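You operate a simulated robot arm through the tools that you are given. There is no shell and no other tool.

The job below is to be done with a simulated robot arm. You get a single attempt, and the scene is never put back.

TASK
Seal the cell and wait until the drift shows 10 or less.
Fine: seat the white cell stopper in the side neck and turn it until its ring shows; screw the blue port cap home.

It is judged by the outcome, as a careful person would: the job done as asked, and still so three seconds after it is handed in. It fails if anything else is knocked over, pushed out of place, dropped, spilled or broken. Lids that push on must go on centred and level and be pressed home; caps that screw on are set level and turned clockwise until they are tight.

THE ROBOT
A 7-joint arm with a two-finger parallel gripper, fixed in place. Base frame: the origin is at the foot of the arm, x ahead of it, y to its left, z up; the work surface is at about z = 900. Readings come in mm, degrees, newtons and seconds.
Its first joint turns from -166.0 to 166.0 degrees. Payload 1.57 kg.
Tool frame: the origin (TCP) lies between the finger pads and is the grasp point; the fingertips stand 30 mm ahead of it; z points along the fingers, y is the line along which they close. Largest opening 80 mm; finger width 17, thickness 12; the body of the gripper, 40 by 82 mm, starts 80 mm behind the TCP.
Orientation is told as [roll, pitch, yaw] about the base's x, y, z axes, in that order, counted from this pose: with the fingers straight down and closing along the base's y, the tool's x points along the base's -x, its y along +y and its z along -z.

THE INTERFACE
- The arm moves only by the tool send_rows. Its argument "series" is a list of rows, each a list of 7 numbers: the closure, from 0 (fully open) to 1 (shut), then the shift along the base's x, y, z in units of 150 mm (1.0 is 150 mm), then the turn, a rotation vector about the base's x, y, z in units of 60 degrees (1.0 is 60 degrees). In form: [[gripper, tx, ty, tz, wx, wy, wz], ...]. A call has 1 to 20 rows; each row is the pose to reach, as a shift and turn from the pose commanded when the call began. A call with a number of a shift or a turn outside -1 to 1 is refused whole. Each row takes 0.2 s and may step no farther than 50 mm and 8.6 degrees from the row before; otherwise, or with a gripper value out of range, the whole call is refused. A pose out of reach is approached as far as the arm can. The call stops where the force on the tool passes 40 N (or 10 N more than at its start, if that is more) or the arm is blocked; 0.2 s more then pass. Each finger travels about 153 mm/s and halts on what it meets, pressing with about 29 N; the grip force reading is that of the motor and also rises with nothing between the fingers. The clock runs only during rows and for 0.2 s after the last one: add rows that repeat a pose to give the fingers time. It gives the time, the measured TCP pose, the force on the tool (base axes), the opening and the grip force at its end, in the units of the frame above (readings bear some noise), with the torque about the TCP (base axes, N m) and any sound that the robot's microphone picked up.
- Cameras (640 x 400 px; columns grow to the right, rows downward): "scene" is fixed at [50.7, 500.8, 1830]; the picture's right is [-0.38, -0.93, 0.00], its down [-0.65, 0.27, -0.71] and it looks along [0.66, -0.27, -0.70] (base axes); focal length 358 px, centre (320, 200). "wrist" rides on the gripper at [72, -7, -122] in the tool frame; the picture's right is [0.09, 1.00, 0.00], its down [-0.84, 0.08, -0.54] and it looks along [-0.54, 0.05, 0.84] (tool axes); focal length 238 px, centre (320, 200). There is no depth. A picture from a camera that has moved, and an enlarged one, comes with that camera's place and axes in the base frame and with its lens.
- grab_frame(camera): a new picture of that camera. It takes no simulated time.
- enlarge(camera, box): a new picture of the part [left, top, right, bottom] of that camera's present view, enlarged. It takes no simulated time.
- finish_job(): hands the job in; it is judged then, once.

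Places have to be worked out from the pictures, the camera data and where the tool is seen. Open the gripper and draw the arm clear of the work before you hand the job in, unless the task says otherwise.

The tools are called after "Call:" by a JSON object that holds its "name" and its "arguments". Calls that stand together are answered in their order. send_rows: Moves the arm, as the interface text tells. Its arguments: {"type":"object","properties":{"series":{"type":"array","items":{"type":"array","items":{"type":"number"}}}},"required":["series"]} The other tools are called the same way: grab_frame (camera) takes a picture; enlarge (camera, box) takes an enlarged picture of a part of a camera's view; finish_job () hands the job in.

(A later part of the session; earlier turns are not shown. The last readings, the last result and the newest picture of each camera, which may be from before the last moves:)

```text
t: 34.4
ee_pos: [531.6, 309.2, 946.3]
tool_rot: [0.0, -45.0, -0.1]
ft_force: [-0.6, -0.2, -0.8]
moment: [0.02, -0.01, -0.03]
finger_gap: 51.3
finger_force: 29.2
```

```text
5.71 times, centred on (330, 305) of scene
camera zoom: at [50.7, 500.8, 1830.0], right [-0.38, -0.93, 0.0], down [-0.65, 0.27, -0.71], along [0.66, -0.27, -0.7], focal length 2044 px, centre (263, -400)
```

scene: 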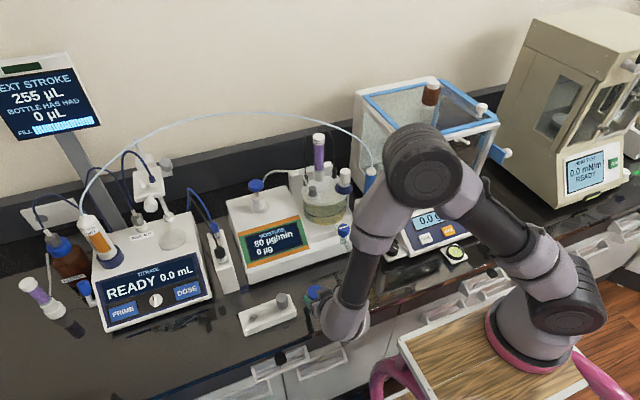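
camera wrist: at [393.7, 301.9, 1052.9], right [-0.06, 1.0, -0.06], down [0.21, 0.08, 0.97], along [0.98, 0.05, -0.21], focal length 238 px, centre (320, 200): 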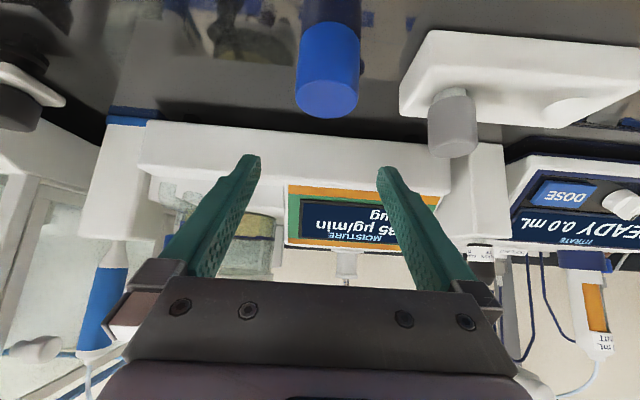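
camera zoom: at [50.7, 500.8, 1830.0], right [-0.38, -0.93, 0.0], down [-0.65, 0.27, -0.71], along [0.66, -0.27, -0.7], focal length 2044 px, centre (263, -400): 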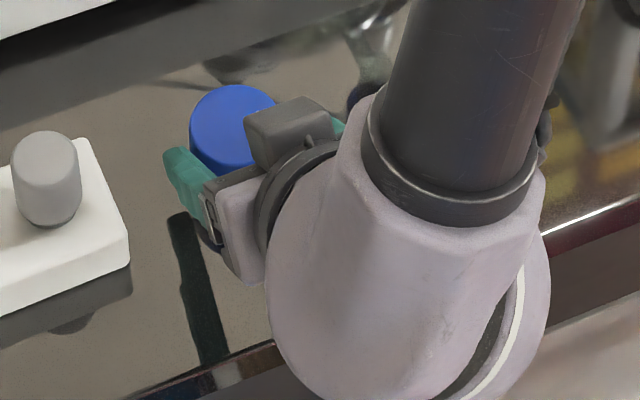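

The gap is steady with full motor force, so the cap may be held. I'll lift 15 mm slowly and see if it follows.

Call:
{"name": "send_rows", "arguments": {"series": [[1, 0, 0, 0.02, 0, 0, 0], [1, 0, 0, 0.05, 0, 0, 0], [1, 0, 0, 0.1, 0, 0, 0], [1, 0, 0, 0.1, 0, 0, 0]]}}

Call:
{"name": "enlarge", "arguments": {"camera": "wrist", "box": [220, 80, 420, 240]}}

Call:
{"name": "enlarge", "arguments": {"camera": "scene", "box": [285, 270, 375, 340]}}

```text
t: 35.4
ee_pos: [530.9, 309.2, 961.0]
tool_rot: [0.0, -45.0, 0.1]
ft_force: [-0.5, -0.5, 0.5]
moment: [0.01, -0.01, 0.04]
finger_gap: 51.3
finger_force: 29.0
```

```text
2.50 times, centred on (320, 160) of wrist
camera zoom: at [394.5, 301.9, 995.7], right [-0.06, 1.0, -0.07], down [0.21, 0.08, 0.97], along [0.98, 0.05, -0.21], focal length 596 px, centre (320, 300)
```

zoom: 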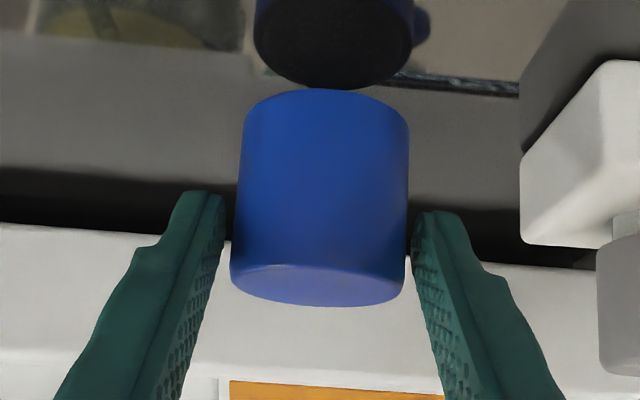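

```text
5.71 times, centred on (330, 305) of scene
camera zoom: at [50.7, 500.8, 1830.0], right [-0.38, -0.93, 0.0], down [-0.65, 0.27, -0.71], along [0.66, -0.27, -0.7], focal length 2044 px, centre (263, -400)
```

zoom: 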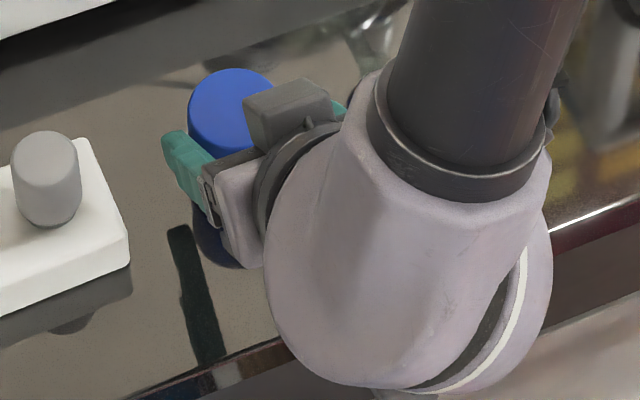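

The cap comes up with the fingers, so it is held. I'll raise it and carry it to a spot in front of the port.

Call:
{"name": "send_rows", "arguments": {"series": [[1, 0, 0, 0.25, 0, 0, 0], [1, 0, 0, 0.5, 0, 0, 0], [1, 0, 0, 0.75, 0, 0, 0], [1, 0, 0, 1.0, 0, 0, 0]]}}

Call:
{"name": "send_rows", "arguments": {"series": [[1, 0.12, -0.07, 0.2, 0, 0, 0], [1, 0.24, -0.14, 0.4, 0, 0, 0], [1, 0.36, -0.2, 0.55, 0, 0, 0], [1, 0.46, -0.26, 0.65, 0, 0, 0]]}}

Call:
{"name": "send_rows", "arguments": {"series": [[1, 0.15, -0.08, 0.03, 0, 0, 0], [1, 0.3, -0.17, 0.03, 0, 0, 0], [1, 0.45, -0.246, 0.03, 0, 0, 0], [1, 0.45, -0.246, 0.03, 0, 0, 0]]}}

Call:
{"name": "grab_frame", "arguments": {"camera": "wrist"}}

Call:
{"name": "enlarge", "arguments": {"camera": "scene", "box": [225, 120, 385, 265]}}

```text
t: 36.4
ee_pos: [532.5, 311.6, 1111.0]
tool_rot: [-0.1, -44.9, 0.1]
ft_force: [0.4, -0.4, -0.9]
moment: [-0.01, -0.01, -0.01]
finger_gap: 51.3
finger_force: 28.7
```

```text
t: 37.4
ee_pos: [598.2, 272.0, 1207.6]
tool_rot: [0.0, -44.9, 0.0]
ft_force: [0.4, 0.1, -0.3]
moment: [0.01, 0.02, -0.01]
finger_gap: 51.1
finger_force: 29.6
```

```text
t: 38.4
ee_pos: [667.0, 233.8, 1214.0]
tool_rot: [0.0, -45.0, 0.1]
ft_force: [0.0, -0.5, -0.2]
moment: [0.0, -0.03, 0.02]
finger_gap: 51.0
finger_force: 28.8
```

```text
taken
camera wrist: at [528.8, 227.2, 1249.1], right [-0.06, 1.0, -0.07], down [0.21, 0.08, 0.97], along [0.98, 0.05, -0.21], focal length 238 px, centre (320, 200)
```

wrist: 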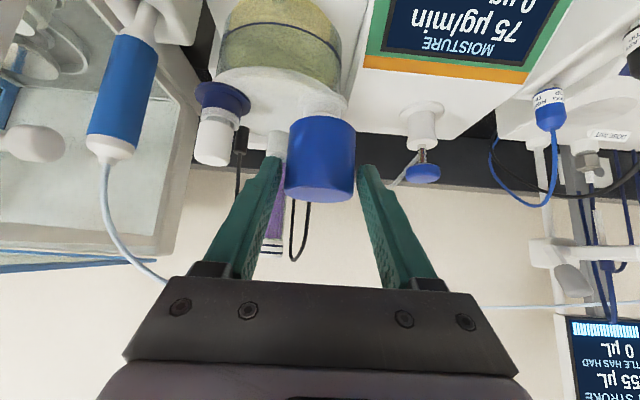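

```text
2.76 times, centred on (305, 192) of scene
camera zoom: at [50.7, 500.8, 1830.0], right [-0.38, -0.93, 0.0], down [-0.65, 0.27, -0.71], along [0.66, -0.27, -0.7], focal length 987 px, centre (361, 221)
```

zoom: 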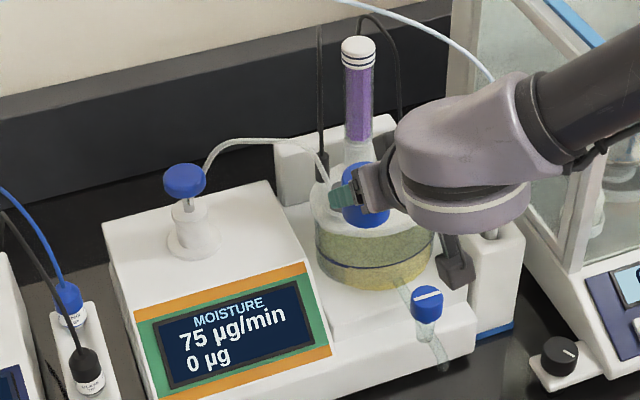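

The drift is now 75. I'll zoom in to locate the port relative to the cap.

Call:
{"name": "enlarge", "arguments": {"camera": "wrist", "box": [250, 70, 390, 210]}}

Call:
{"name": "enlarge", "arguments": {"camera": "scene", "box": [300, 165, 340, 205]}}

```text
2.86 times, centred on (320, 140) of wrist
camera zoom: at [528.8, 227.2, 1249.1], right [-0.06, 1.0, -0.07], down [0.21, 0.08, 0.97], along [0.98, 0.05, -0.21], focal length 681 px, centre (320, 371)
```

zoom: 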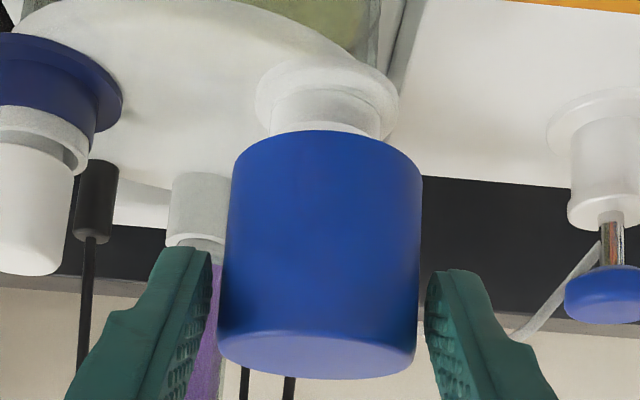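

```text
10.00 times, centred on (320, 185) of scene
camera zoom: at [50.7, 500.8, 1830.0], right [-0.38, -0.93, 0.0], down [-0.65, 0.27, -0.71], along [0.66, -0.27, -0.7], focal length 3577 px, centre (320, 350)
```

zoom: 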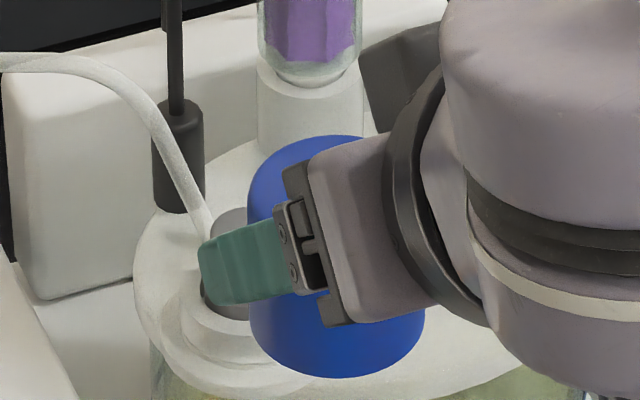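

The port's y is about 234.3 and the cap's about 233.6. I'll move forward to just above the port and compare in both views.

Call:
{"name": "send_rows", "arguments": {"series": [[1, 0.15, 0.004, 0, 0, 0, 0], [1, 0.3, 0.004, 0, 0, 0, 0], [1, 0.43, 0.004, 0, 0, 0, 0], [1, 0.43, 0.004, 0, 0, 0, 0]]}}

Call:
{"name": "enlarge", "arguments": {"camera": "wrist", "box": [250, 40, 410, 210]}}

Call:
{"name": "enlarge", "arguments": {"camera": "scene", "box": [295, 165, 335, 205]}}

```text
t: 39.4
ee_pos: [732.9, 235.1, 1214.7]
tool_rot: [-0.1, -45.0, 0.0]
ft_force: [0.1, -0.1, 0.4]
moment: [-0.03, -0.02, 0.01]
finger_gap: 51.1
finger_force: 28.4
```

```text
2.35 times, centred on (330, 125) of wrist
camera zoom: at [594.8, 228.1, 1249.7], right [-0.06, 1.0, -0.06], down [0.21, 0.08, 0.97], along [0.98, 0.05, -0.21], focal length 561 px, centre (296, 376)
```

zoom: 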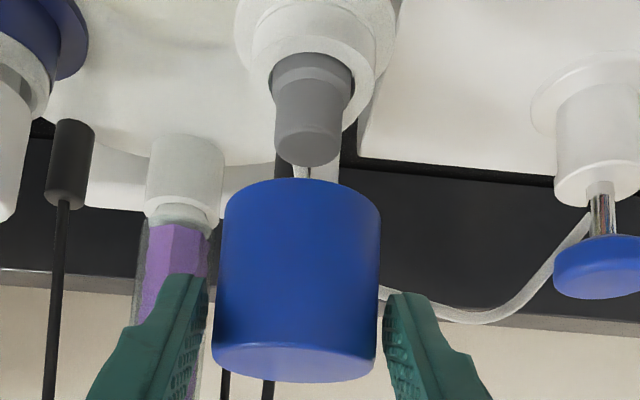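

```text
10.00 times, centred on (315, 185) of scene
camera zoom: at [50.7, 500.8, 1830.0], right [-0.38, -0.93, 0.0], down [-0.65, 0.27, -0.71], along [0.66, -0.27, -0.7], focal length 3577 px, centre (370, 350)
```

zoom: 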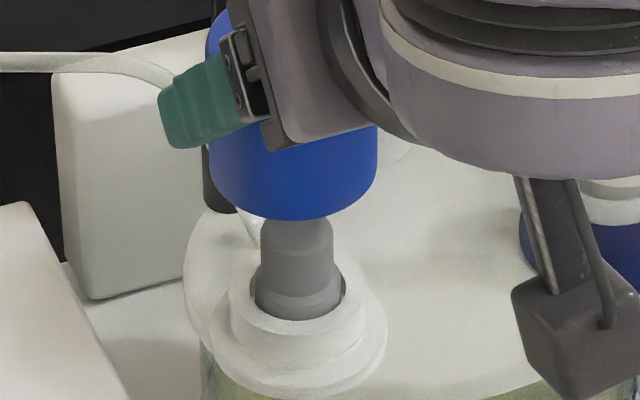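

The cap is within a couple of millimetres of being coaxial with the port. I'll rotate the hand to +40° about the cap axis for more clockwise travel, which also gives a second viewpoint to fix x.

Call:
{"name": "send_rows", "arguments": {"series": [[1, 0.001, -0.0148, 0, 0, 0, 0.1333], [1, 0.0041, -0.0294, 0, 0, 0, 0.2667], [1, 0.0092, -0.0434, 0, 0, 0, 0.4], [1, 0.0162, -0.0565, 0, 0, 0, 0.5333], [1, 0.025, -0.0685, 0, 0, 0, 0.6667], [1, 0.025, -0.0685, 0, 0, 0, 0.6667]]}}

Call:
{"name": "enlarge", "arguments": {"camera": "wrist", "box": [250, 40, 410, 210]}}

Call:
{"name": "enlarge", "arguments": {"camera": "scene", "box": [295, 165, 335, 205]}}

Call:
{"name": "grab_frame", "arguments": {"camera": "wrist"}}

```text
t: 40.8
ee_pos: [735.8, 221.6, 1214.2]
tool_rot: [0.1, -45.0, 39.9]
ft_force: [-0.1, -0.6, -1.0]
moment: [0.0, 0.01, 0.04]
finger_gap: 51.4
finger_force: 29.4
```

```text
2.35 times, centred on (330, 125) of wrist
camera zoom: at [634.9, 129.4, 1248.8], right [-0.69, 0.72, -0.06], down [0.11, 0.19, 0.98], along [0.72, 0.67, -0.21], focal length 561 px, centre (296, 376)
```

zoom: 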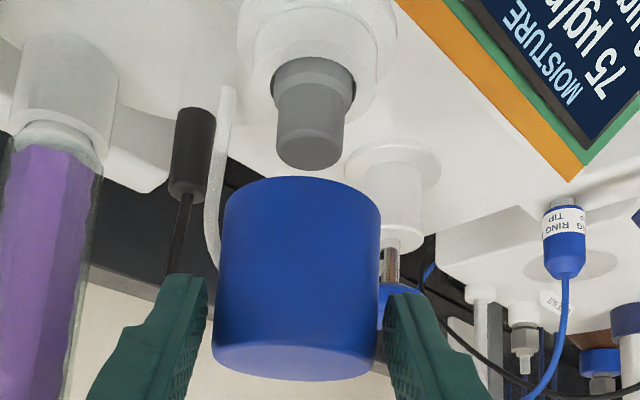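

```text
10.00 times, centred on (315, 185) of scene
camera zoom: at [50.7, 500.8, 1830.0], right [-0.38, -0.93, 0.0], down [-0.65, 0.27, -0.71], along [0.66, -0.27, -0.7], focal length 3577 px, centre (370, 350)
```

zoom: 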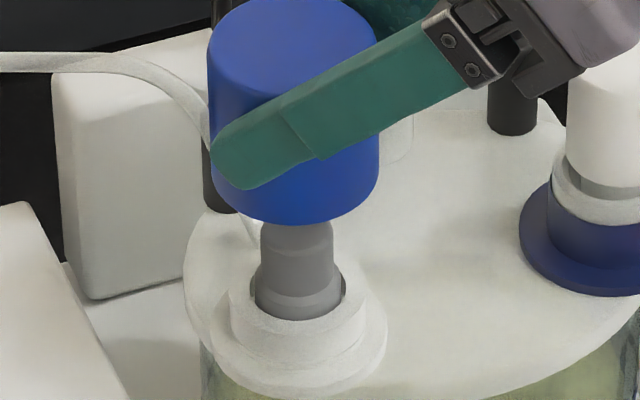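

```text
taken
camera wrist: at [634.9, 129.4, 1248.8], right [-0.69, 0.72, -0.06], down [0.11, 0.19, 0.98], along [0.72, 0.67, -0.21], focal length 238 px, centre (320, 200)
```

wrist: 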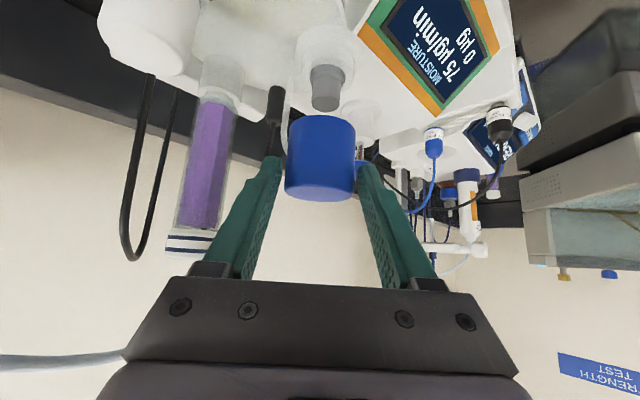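

Both wrist views agree that the port is about 0.8 mm toward +y of the cap axis. I'll apply that and lower the cap over the insert until just above the collar.

Call:
{"name": "send_rows", "arguments": {"series": [[1, -0.0015, 0.005, -0.05, 0, 0, 0], [1, -0.0015, 0.005, -0.12, 0, 0, 0], [1, -0.0015, 0.005, -0.18, 0, 0, 0], [1, -0.0015, 0.005, -0.24, 0, 0, 0], [1, -0.0015, 0.005, -0.24, 0, 0, 0]]}}

Call:
{"name": "enlarge", "arguments": {"camera": "wrist", "box": [250, 40, 410, 210]}}

Call:
{"name": "enlarge", "arguments": {"camera": "scene", "box": [295, 165, 335, 205]}}

```text
t: 42.0
ee_pos: [736.7, 224.9, 1175.7]
tool_rot: [0.0, -45.0, 40.0]
ft_force: [0.5, 0.4, 0.4]
moment: [-0.01, 0.04, 0.02]
finger_gap: 51.0
finger_force: 29.4
```

```text
2.35 times, centred on (330, 125) of wrist
camera zoom: at [635.5, 131.3, 1211.0], right [-0.69, 0.72, -0.06], down [0.11, 0.19, 0.97], along [0.72, 0.67, -0.21], focal length 561 px, centre (296, 376)
```

zoom: 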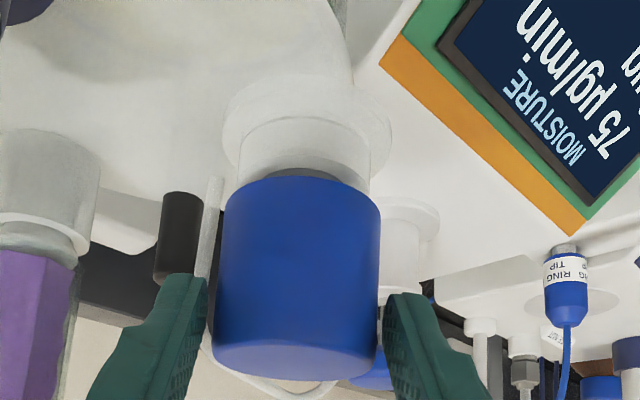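

```text
10.00 times, centred on (315, 185) of scene
camera zoom: at [50.7, 500.8, 1830.0], right [-0.38, -0.93, 0.0], down [-0.65, 0.27, -0.71], along [0.66, -0.27, -0.7], focal length 3577 px, centre (370, 350)
```

zoom: 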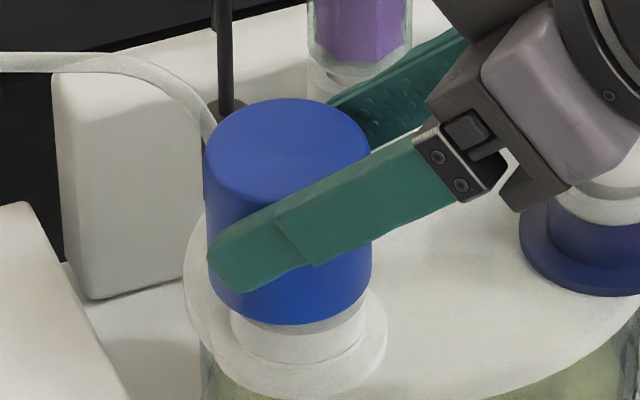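

The cap is over the insert with no contact. I'll go down in small steps to find the collar or thread by force.

Call:
{"name": "send_rows", "arguments": {"series": [[1, 0, 0, -0.02, 0, 0, 0], [1, 0, 0, -0.04, 0, 0, 0], [1, 0, 0, -0.055, 0, 0, 0], [1, 0, 0, -0.07, 0, 0, 0]]}}

Call:
{"name": "enlarge", "arguments": {"camera": "wrist", "box": [250, 40, 410, 210]}}

Call:
{"name": "enlarge", "arguments": {"camera": "scene", "box": [295, 165, 335, 205]}}

```text
t: 43.0
ee_pos: [736.2, 224.3, 1169.5]
tool_rot: [-0.1, -45.3, 40.1]
ft_force: [-3.6, -1.2, 19.0]
moment: [-0.21, 0.05, -0.03]
finger_gap: 51.1
finger_force: 29.2
```

```text
2.35 times, centred on (330, 125) of wrist
camera zoom: at [634.6, 131.3, 1203.2], right [-0.69, 0.72, -0.07], down [0.11, 0.19, 0.98], along [0.72, 0.67, -0.21], focal length 561 px, centre (296, 376)
```

zoom: 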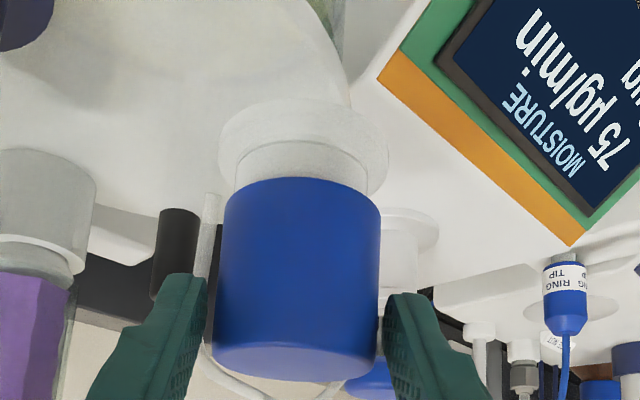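

```text
10.00 times, centred on (315, 185) of scene
camera zoom: at [50.7, 500.8, 1830.0], right [-0.38, -0.93, 0.0], down [-0.65, 0.27, -0.71], along [0.66, -0.27, -0.7], focal length 3577 px, centre (370, 350)
```

zoom: 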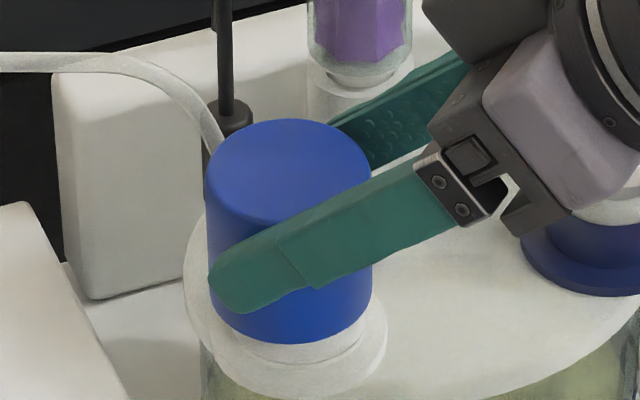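

Contact came at 19 N with the cap bottom on the collar (z ≈ 1122). I'll ease to a light push and turn clockwise about the cap axis.

Call:
{"name": "send_rows", "arguments": {"series": [[1, 0, 0, 0.006, 0, 0, 0], [1, -0.0087, 0.012, 0.006, 0, 0, -0.1333], [1, -0.0157, 0.0251, 0.006, 0, 0, -0.2667], [1, -0.0208, 0.0391, 0.005, 0, 0, -0.4], [1, -0.0239, 0.0537, 0.005, 0, 0, -0.5333], [1, -0.0249, 0.0685, 0.004, 0, 0, -0.6667], [1, -0.0239, 0.0834, 0.004, 0, 0, -0.8], [1, -0.0208, 0.0979, 0.003, 0, 0, -0.9333]]}}

Call:
{"name": "enlarge", "arguments": {"camera": "wrist", "box": [250, 40, 410, 210]}}

Call:
{"name": "enlarge", "arguments": {"camera": "scene", "box": [225, 140, 365, 265]}}

```text
t: 43.6
ee_pos: [747.3, 207.8, 1170.6]
tool_rot: [0.4, -45.7, 30.1]
ft_force: [-10.5, 5.4, 10.5]
moment: [0.56, 0.35, 0.28]
finger_gap: 55.5
finger_force: 29.2
stopped in row 3: the force on the tool passed its limit at 66 N (the readings are from after the stop); the commanded pose is now the measured one
```

```text
2.35 times, centred on (330, 125) of wrist
camera zoom: at [631.8, 133.0, 1203.9], right [-0.56, 0.83, -0.06], down [0.13, 0.16, 0.98], along [0.82, 0.54, -0.2], focal length 561 px, centre (296, 376)
```

zoom: 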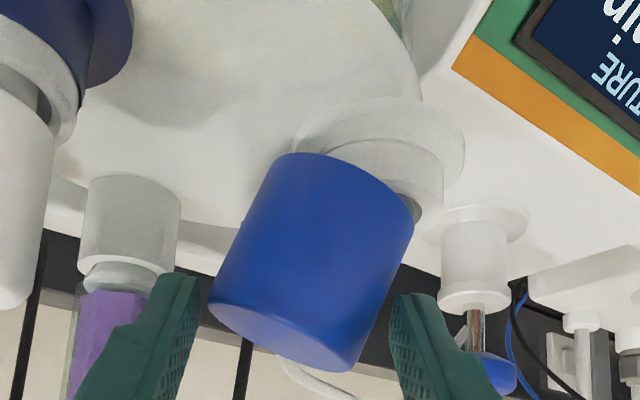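

```text
3.20 times, centred on (295, 202) of scene
camera zoom: at [50.7, 500.8, 1830.0], right [-0.38, -0.93, 0.0], down [-0.65, 0.27, -0.71], along [0.66, -0.27, -0.7], focal length 1144 px, centre (400, 192)
```

zoom: 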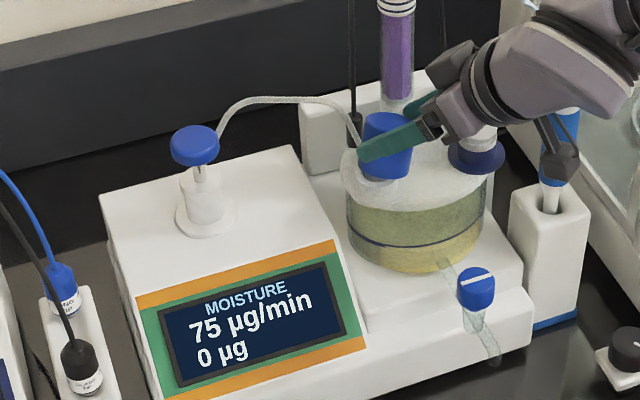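

The call stopped at 66 N: the tool went the wrong way and the cap is now tilted in the grip. Before touching anything else I'll look at the whole scene.

Call:
{"name": "grab_frame", "arguments": {"camera": "scene"}}

Call:
{"name": "grab_frame", "arguments": {"camera": "wrist"}}

Call:
{"name": "enlarge", "arguments": {"camera": "scene", "box": [290, 120, 410, 220]}}

```text
taken
```

scene: 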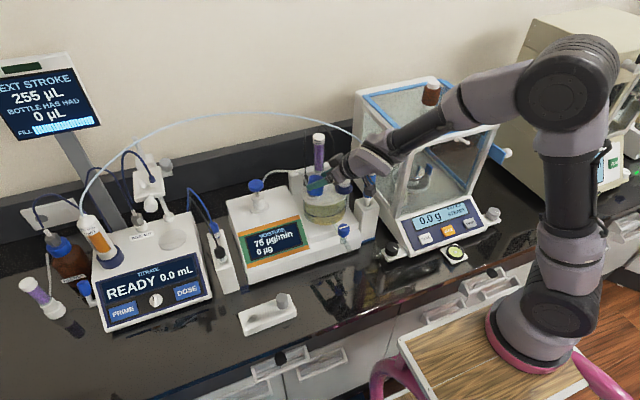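

```text
taken
camera wrist: at [631.8, 133.0, 1203.9], right [-0.56, 0.83, -0.06], down [0.13, 0.16, 0.98], along [0.82, 0.54, -0.2], focal length 238 px, centre (320, 200)
```

wrist: 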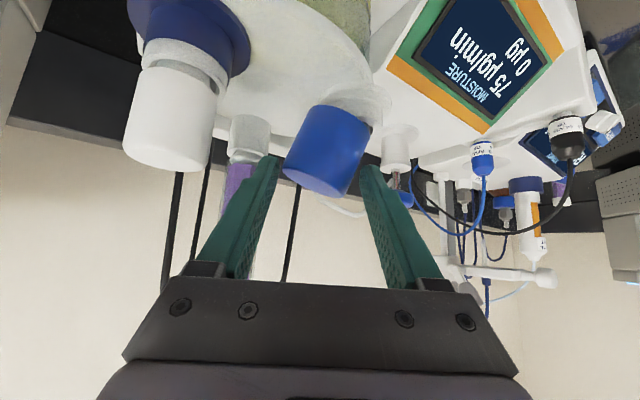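

```text
4.00 times, centred on (350, 170) of scene
camera zoom: at [50.7, 500.8, 1830.0], right [-0.38, -0.93, 0.0], down [-0.65, 0.27, -0.71], along [0.66, -0.27, -0.7], focal length 1431 px, centre (200, 320)
```

zoom: 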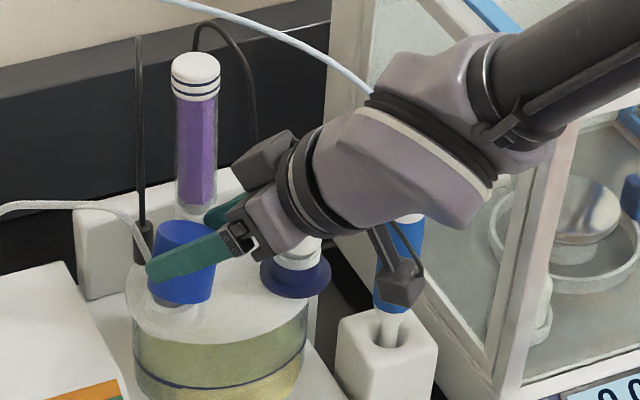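

The scene otherwise looks undisturbed. I'll zoom on the wrist, tube and dosing tip, because the arm seems to have pivoted about its wrist as if it were blocked there.

Call:
{"name": "enlarge", "arguments": {"camera": "scene", "box": [345, 125, 425, 205]}}

Call:
{"name": "enlarge", "arguments": {"camera": "scene", "box": [295, 160, 345, 210]}}

Call:
{"name": "enlarge", "arguments": {"camera": "scene", "box": [370, 30, 630, 230]}}

```text
5.00 times, centred on (385, 165) of scene
camera zoom: at [50.7, 500.8, 1830.0], right [-0.38, -0.93, 0.0], down [-0.65, 0.27, -0.71], along [0.66, -0.27, -0.7], focal length 1788 px, centre (-5, 375)
```

zoom: 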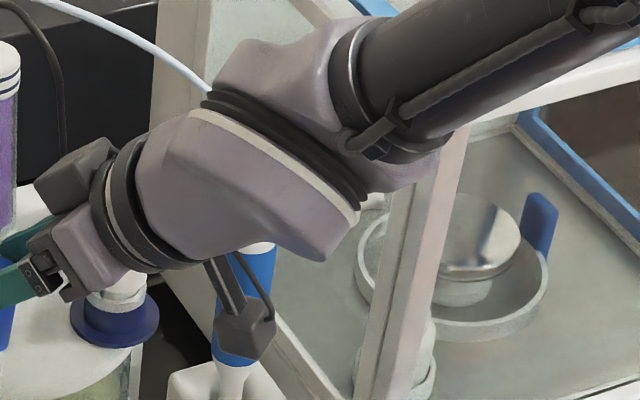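

```text
8.00 times, centred on (320, 185) of scene
camera zoom: at [50.7, 500.8, 1830.0], right [-0.38, -0.93, 0.0], down [-0.65, 0.27, -0.71], along [0.66, -0.27, -0.7], focal length 2861 px, centre (320, 320)
```

zoom: 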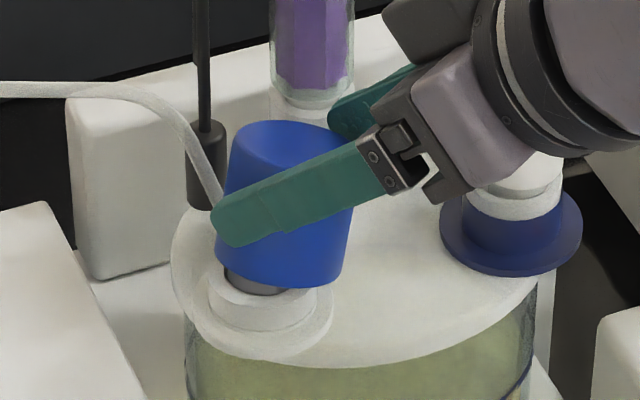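

```text
2.00 times, centred on (500, 130) of scene
camera zoom: at [50.7, 500.8, 1830.0], right [-0.38, -0.93, 0.0], down [-0.65, 0.27, -0.71], along [0.66, -0.27, -0.7], focal length 715 px, centre (-40, 340)
```

zoom: 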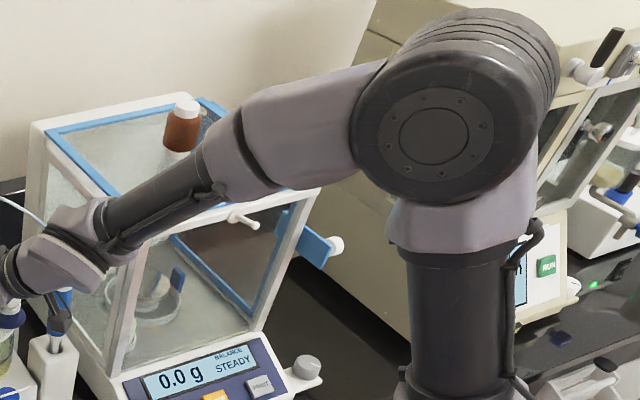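

I can't see any arm collision. I'll gently reverse the last motion by moving the hand back over the port at +40° yaw, so the cap comes upright again.

Call:
{"name": "send_rows", "arguments": {"series": [[1, -0.02, 0.03, 0.0, 0, 0, 0.04], [1, -0.04, 0.058, 0.0, 0, 0, 0.08], [1, -0.06, 0.087, 0.0, 0, 0, 0.12], [1, -0.079, 0.115, 0.0, 0, 0, 0.165]]}}

Call:
{"name": "enlarge", "arguments": {"camera": "wrist", "box": [250, 40, 410, 210]}}

Call:
{"name": "enlarge", "arguments": {"camera": "scene", "box": [295, 160, 345, 210]}}

```text
t: 44.6
ee_pos: [738.9, 220.7, 1168.0]
tool_rot: [0.4, -45.2, 39.6]
ft_force: [1.1, -19.3, 4.8]
moment: [-1.1, -0.05, -0.22]
finger_gap: 48.2
finger_force: 29.0
```

```text
2.35 times, centred on (330, 125) of wrist
camera zoom: at [636.6, 127.3, 1202.9], right [-0.69, 0.72, -0.06], down [0.11, 0.19, 0.98], along [0.72, 0.67, -0.21], focal length 561 px, centre (296, 376)
```

zoom: 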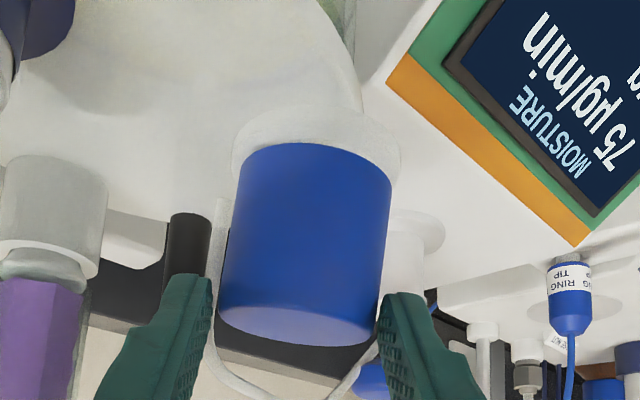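

```text
8.00 times, centred on (320, 185) of scene
camera zoom: at [50.7, 500.8, 1830.0], right [-0.38, -0.93, 0.0], down [-0.65, 0.27, -0.71], along [0.66, -0.27, -0.7], focal length 2861 px, centre (320, 320)
```

zoom: 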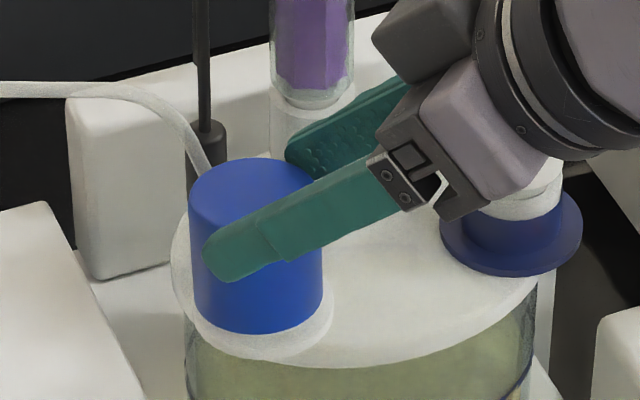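

The cap is now upright and has dropped about 8 mm over the collar, so it is on the port. The hand carries a 19 N side load, so I'll shift the command toward the measured position to relieve it.

Call:
{"name": "send_rows", "arguments": {"series": [[1, 0.007, -0.013, -0.005, 0, 0, 0], [1, 0.014, -0.026, -0.01, 0, 0, 0], [1, 0.014, -0.026, -0.01, 0, 0, 0]]}}

Call:
{"name": "enlarge", "arguments": {"camera": "wrist", "box": [250, 40, 410, 210]}}

Call:
{"name": "enlarge", "arguments": {"camera": "scene", "box": [295, 160, 345, 210]}}

```text
t: 45.4
ee_pos: [738.9, 219.9, 1167.9]
tool_rot: [0.3, -45.3, 39.9]
ft_force: [-8.4, -9.0, 2.8]
moment: [-0.41, 0.38, 0.01]
finger_gap: 47.2
finger_force: 28.7
```

```text
2.35 times, centred on (330, 125) of wrist
camera zoom: at [637.8, 126.3, 1201.9], right [-0.69, 0.72, -0.06], down [0.11, 0.19, 0.98], along [0.71, 0.67, -0.21], focal length 561 px, centre (296, 376)
```

zoom: 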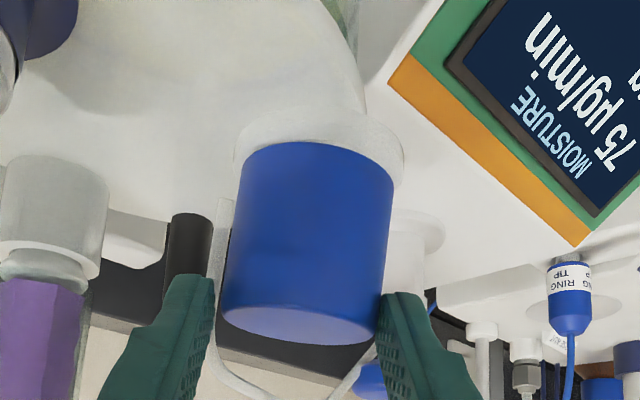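

```text
8.00 times, centred on (320, 185) of scene
camera zoom: at [50.7, 500.8, 1830.0], right [-0.38, -0.93, 0.0], down [-0.65, 0.27, -0.71], along [0.66, -0.27, -0.7], focal length 2861 px, centre (320, 320)
```

zoom: 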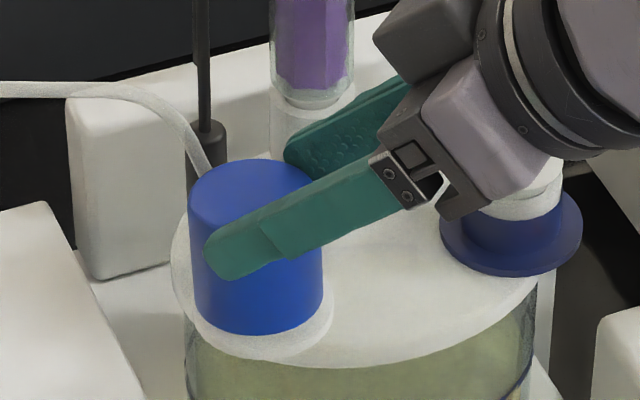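

The cap is seated upright around the collar but sits off-centre in the grip. I'll open the fingers to release it, since it is stable on the port, and then re-centre before turning.

Call:
{"name": "send_rows", "arguments": {"series": [[0.3, 0, 0, 0, 0, 0, 0], [0.2, 0, 0, 0, 0, 0, 0], [0.2, 0, 0, 0, 0, 0, 0]]}}

Call:
{"name": "enlarge", "arguments": {"camera": "wrist", "box": [250, 40, 410, 210]}}

Call:
{"name": "enlarge", "arguments": {"camera": "scene", "box": [295, 160, 345, 210]}}

```text
t: 46.2
ee_pos: [740.1, 220.0, 1168.2]
tool_rot: [0.3, -45.5, 39.8]
ft_force: [-1.1, 0.4, 0.6]
moment: [0.03, 0.0, 0.0]
finger_gap: 64.0
finger_force: 0.0
```

```text
2.35 times, centred on (330, 125) of wrist
camera zoom: at [638.9, 125.9, 1201.8], right [-0.69, 0.72, -0.06], down [0.11, 0.19, 0.98], along [0.71, 0.67, -0.21], focal length 561 px, centre (296, 376)
```

zoom: 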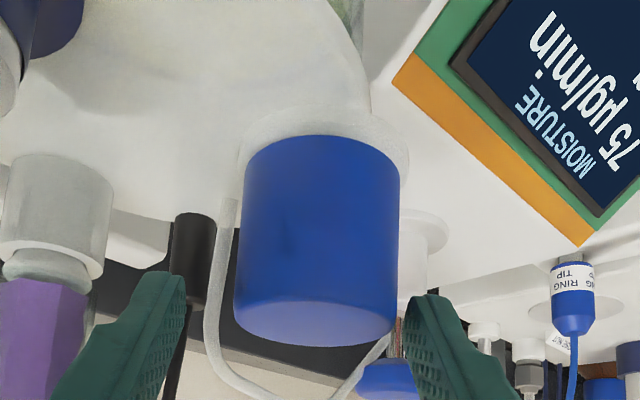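

```text
8.00 times, centred on (320, 185) of scene
camera zoom: at [50.7, 500.8, 1830.0], right [-0.38, -0.93, 0.0], down [-0.65, 0.27, -0.71], along [0.66, -0.27, -0.7], focal length 2861 px, centre (320, 320)
```

zoom: 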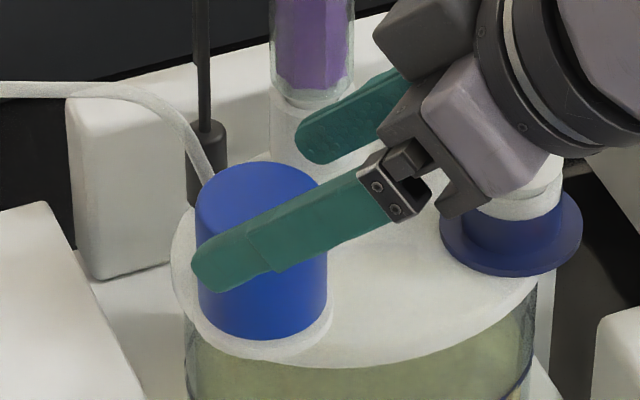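

The cap stands upright on the port. The arm doesn't track well at this +40° yaw (0.5° and 2–3 mm off with no load), so I'll back out along the tool axis and re-approach with the hand near 0° yaw.

Call:
{"name": "send_rows", "arguments": {"series": [[0.2, -0.014, 0.0153, 0, 0, 0, 0], [0.2, -0.05, -0.015, 0.047, 0, 0, 0], [0.2, -0.104, -0.06, 0.118, 0, 0, 0], [0.2, -0.158, -0.106, 0.188, 0, 0, 0], [0.2, -0.25, -0.18, 0.3, 0, 0, 0], [0.2, -0.35, -0.26, 0.42, 0, 0, 0]]}}

Call:
{"name": "grab_frame", "arguments": {"camera": "scene"}}

Call:
{"name": "enlarge", "arguments": {"camera": "scene", "box": [295, 160, 345, 210]}}

```text
t: 47.6
ee_pos: [689.0, 179.4, 1229.8]
tool_rot: [0.3, -45.2, 39.9]
ft_force: [0.0, 0.3, -0.1]
moment: [-0.01, 0.0, -0.04]
finger_gap: 63.9
finger_force: 0.1
```

```text
taken
```

scene: 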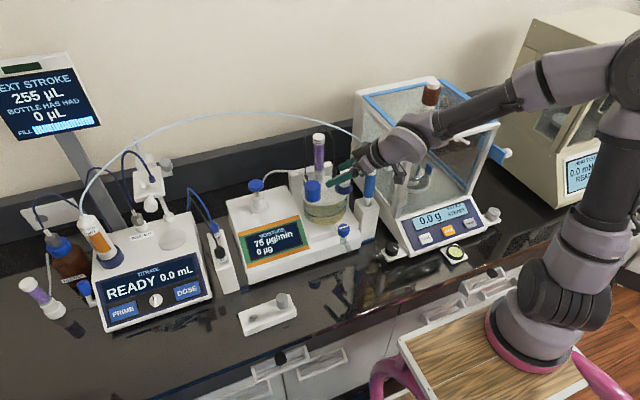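

```text
8.00 times, centred on (320, 185) of scene
camera zoom: at [50.7, 500.8, 1830.0], right [-0.38, -0.93, 0.0], down [-0.65, 0.27, -0.71], along [0.66, -0.27, -0.7], focal length 2861 px, centre (320, 320)
```

zoom: 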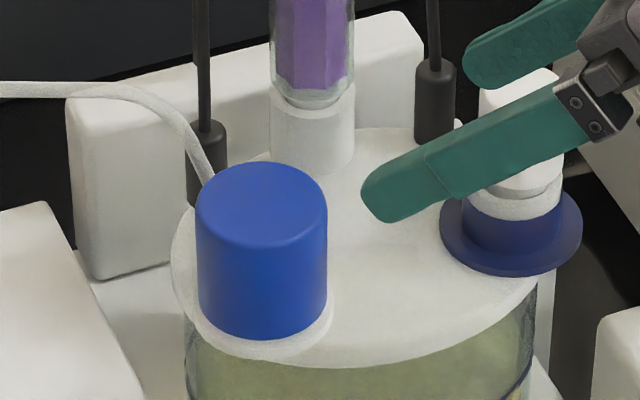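

The cap stands level on the port and nothing else has moved. The large +yaw made the elbow swing far round, so I'll avoid it and use yaw 0 to −60 instead. I'll rotate the open hand back to 0° in free space and look again.

Call:
{"name": "send_rows", "arguments": {"series": [[0.2, -0.047, 0.051, -0.01, 0, 0, -0.1333], [0.2, -0.094, 0.102, -0.02, 0, 0, -0.2667], [0.2, -0.141, 0.153, -0.03, 0, 0, -0.4], [0.2, -0.188, 0.204, -0.05, 0, 0, -0.5333], [0.2, -0.23, 0.26, -0.07, 0, 0, -0.6667], [0.2, -0.23, 0.3, -0.09, 0, 0, -0.6667]]}}

Call:
{"name": "grab_frame", "arguments": {"camera": "scene"}}

Call:
{"name": "grab_frame", "arguments": {"camera": "wrist"}}

```text
t: 48.4
ee_pos: [743.1, 49.9, 1212.7]
tool_rot: [3.1, -43.2, 9.4]
ft_force: [4.5, 7.8, -0.6]
moment: [-0.49, 0.21, -0.32]
finger_gap: 59.5
finger_force: 0.1
out of reach, approached as far as the arm can: row 1, 2, 3
stopped in row 3: the force on the tool passed its limit at 67 N (the readings are from after the stop); the commanded pose is now the measured one
```

```text
taken
```

scene: 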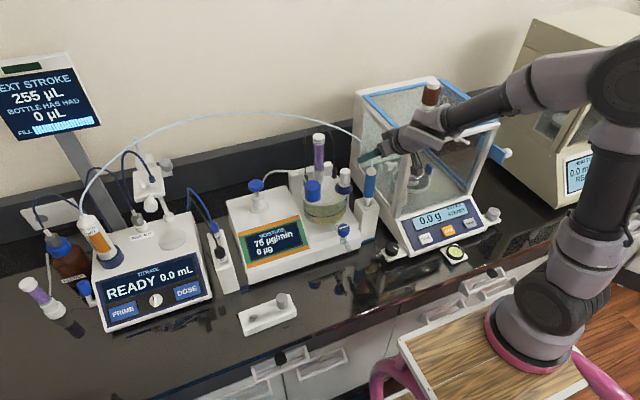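

```text
taken
camera wrist: at [611.0, 14.5, 1252.1], right [-0.26, 0.97, -0.03], down [0.23, 0.09, 0.97], along [0.94, 0.25, -0.24], focal length 238 px, centre (320, 200)
```

wrist: 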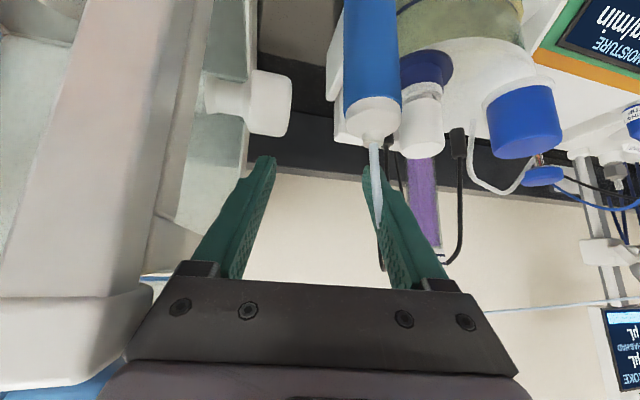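

That move went badly. The arm reported out of reach, swung toward the balance and stopped at 67 N. I'll look closely at what the fingers are touching before moving again.

Call:
{"name": "enlarge", "arguments": {"camera": "wrist", "box": [330, 80, 480, 290]}}

Call:
{"name": "enlarge", "arguments": {"camera": "wrist", "box": [180, 40, 340, 290]}}

Call:
{"name": "enlarge", "arguments": {"camera": "scene", "box": [340, 80, 500, 240]}}

Call:
{"name": "enlarge", "arguments": {"camera": "scene", "box": [340, 120, 420, 200]}}

```text
1.90 times, centred on (405, 185) of wrist
camera zoom: at [611.0, 14.5, 1252.1], right [-0.26, 0.97, -0.03], down [0.23, 0.09, 0.97], along [0.94, 0.25, -0.24], focal length 454 px, centre (158, 229)
```

zoom: 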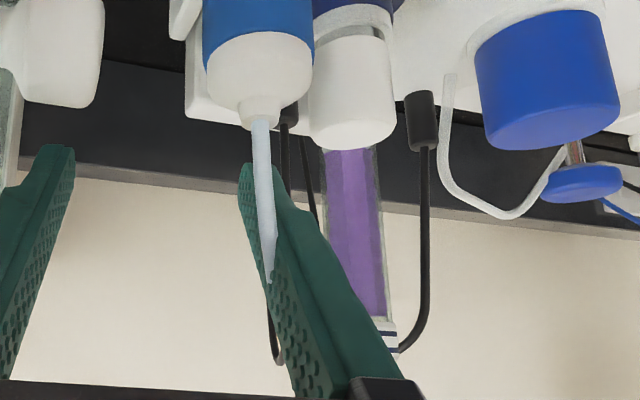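

```text
1.60 times, centred on (260, 165) of wrist
camera zoom: at [611.0, 14.5, 1252.1], right [-0.26, 0.97, -0.03], down [0.23, 0.09, 0.97], along [0.94, 0.25, -0.24], focal length 381 px, centre (416, 256)
```

zoom: 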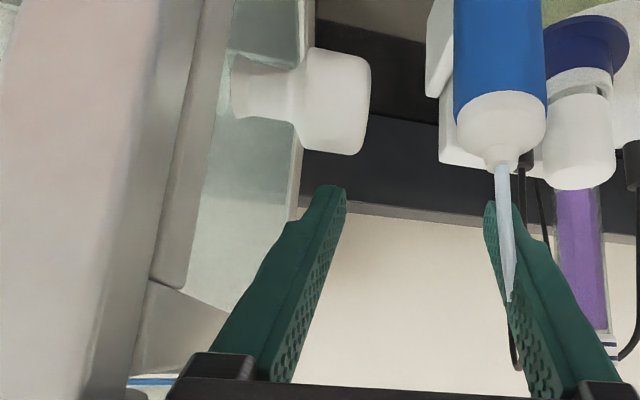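

```text
2.50 times, centred on (420, 160) of scene
camera zoom: at [50.7, 500.8, 1830.0], right [-0.38, -0.93, 0.0], down [-0.65, 0.27, -0.71], along [0.66, -0.27, -0.7], focal length 894 px, centre (70, 300)
```

zoom: 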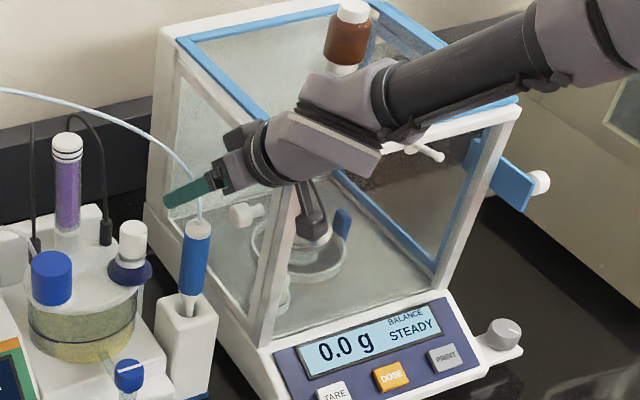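

```text
5.00 times, centred on (380, 160) of scene
camera zoom: at [50.7, 500.8, 1830.0], right [-0.38, -0.93, 0.0], down [-0.65, 0.27, -0.71], along [0.66, -0.27, -0.7], focal length 1788 px, centre (20, 400)
```

zoom: 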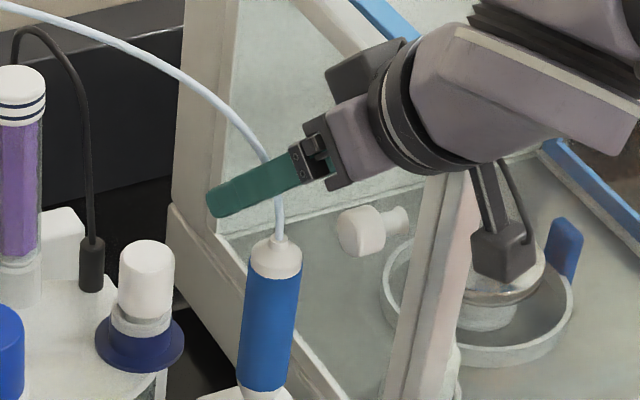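

The tube just passes through the finger, so it is only visual. The dosing tip, stopper, cap and balance all still look in place. The left finger seems to be touching the balance, so I'll move off it with a small +y and upward motion and check tracking.

Call:
{"name": "send_rows", "arguments": {"series": [[0.2, 0, 0.03, 0.0, 0, 0, 0], [0.2, 0, 0.05, 0.05, 0, 0, 0], [0.2, 0, 0.05, 0.12, 0, 0, 0]]}}

Call:
{"name": "grab_frame", "arguments": {"camera": "wrist"}}

Call:
{"name": "grab_frame", "arguments": {"camera": "scene"}}

```text
t: 49.2
ee_pos: [744.1, 54.7, 1231.0]
tool_rot: [2.9, -43.1, 9.0]
ft_force: [0.0, -0.2, -0.2]
moment: [0.01, -0.03, -0.01]
finger_gap: 64.0
finger_force: 0.1
```

```text
taken
camera wrist: at [611.0, 19.8, 1268.9], right [-0.26, 0.97, -0.03], down [0.23, 0.09, 0.97], along [0.94, 0.24, -0.24], focal length 238 px, centre (320, 200)
```

wrist: 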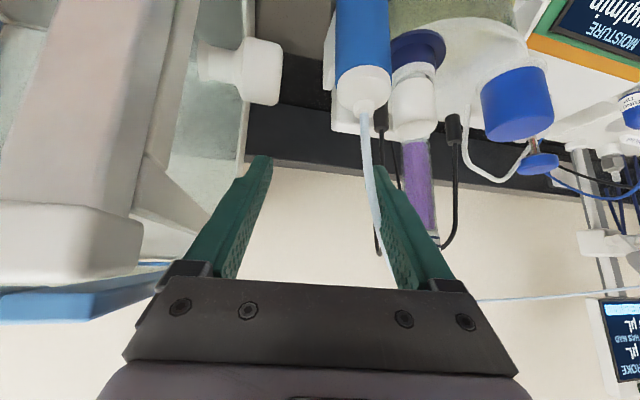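

```text
taken
```

scene: 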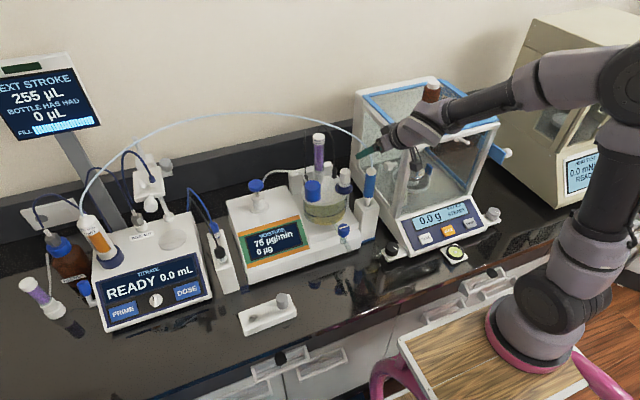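

Tracking is normal again with zero force. I'll go up and back to open space, watching that the arm follows, so it can return to a comfortable posture.

Call:
{"name": "send_rows", "arguments": {"series": [[0.2, 0, 0.03, 0.15, 0, 0, 0], [0.2, -0.05, 0.06, 0.35, 0, 0, 0], [0.2, -0.15, 0.1, 0.5, 0, 0, 0], [0.2, -0.3, 0.15, 0.6, 0, 0, 0], [0.2, -0.5, 0.2, 0.7, 0, 0, 0]]}}

Call:
{"name": "grab_frame", "arguments": {"camera": "scene"}}

```text
t: 50.4
ee_pos: [669.6, 84.3, 1334.5]
tool_rot: [2.8, -43.1, 9.2]
ft_force: [-0.1, -0.5, -0.5]
moment: [0.03, 0.06, 0.02]
finger_gap: 64.0
finger_force: 0.0
```

```text
taken
```

scene: 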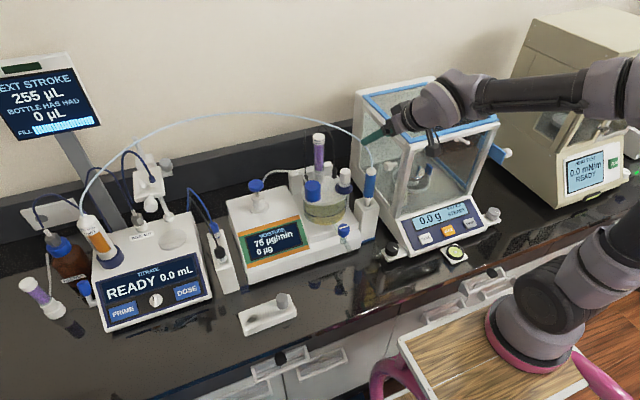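

It's tracking well in open space. I'll restore the standard 45° tilt and 0° yaw while moving toward the middle, in small steps.

Call:
{"name": "send_rows", "arguments": {"series": [[0.2, -0.08, 0.1, 0.02, -0.012, -0.011, -0.06], [0.2, -0.16, 0.2, 0.04, -0.024, -0.022, -0.12], [0.2, -0.24, 0.3, 0.06, -0.035, -0.032, -0.185], [0.2, -0.3, 0.4, 0.06, -0.035, -0.032, -0.185]]}}

Call:
{"name": "grab_frame", "arguments": {"camera": "scene"}}

```text
t: 51.4
ee_pos: [625.9, 143.4, 1345.3]
tool_rot: [-0.2, -45.0, 0.2]
ft_force: [-0.1, -0.5, 0.4]
moment: [0.01, 0.0, -0.01]
finger_gap: 64.2
finger_force: 0.0
```

```text
taken
```

scene: 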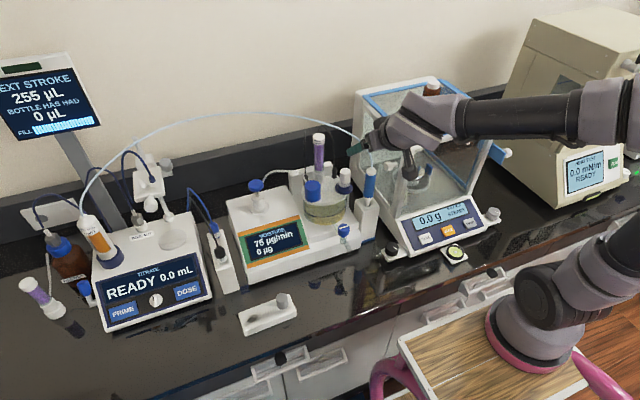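

Orientation is back to standard and tracking is good. I'll move left with some negative yaw so the elbow swings back toward the middle.

Call:
{"name": "send_rows", "arguments": {"series": [[0.2, 0, 0.2, -0.05, 0, 0, -0.1], [0.2, 0, 0.4, -0.15, 0, 0, -0.2], [0.2, -0.03, 0.6, -0.25, 0, 0, -0.3], [0.2, -0.06, 0.8, -0.35, 0, 0, -0.4], [0.2, -0.06, 0.9, -0.4, 0, 0, -0.5]]}}

Call:
{"name": "grab_frame", "arguments": {"camera": "scene"}}

Call:
{"name": "grab_frame", "arguments": {"camera": "wrist"}}

```text
t: 52.6
ee_pos: [613.8, 280.0, 1284.0]
tool_rot: [-0.3, -45.0, -30.0]
ft_force: [-0.1, 0.1, 0.3]
moment: [0.05, 0.01, 0.04]
finger_gap: 64.1
finger_force: 0.1
```

```text
taken
```

scene: 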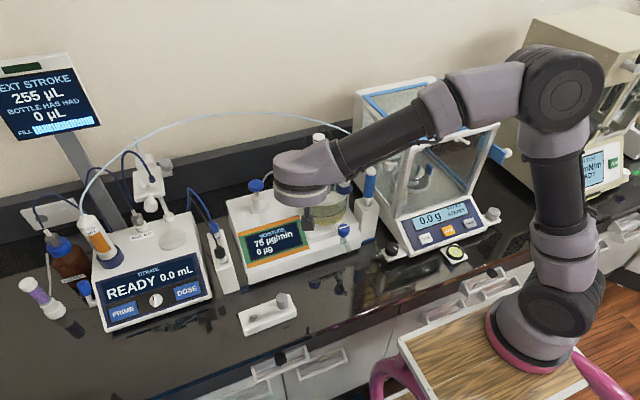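

```text
taken
camera wrist: at [491.2, 342.1, 1318.9], right [0.44, 0.89, -0.07], down [0.22, -0.04, 0.97], along [0.87, -0.45, -0.21], focal length 238 px, centre (320, 200)
```

wrist: 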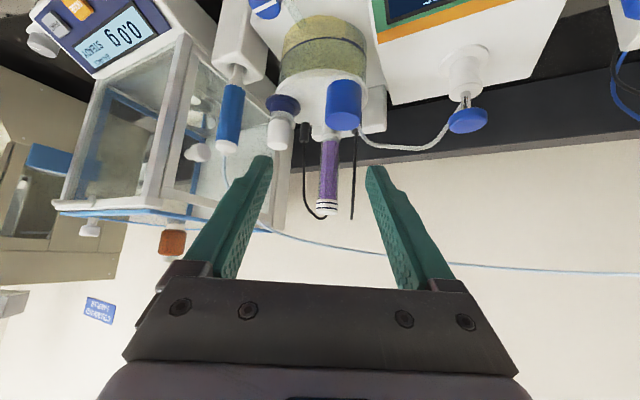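

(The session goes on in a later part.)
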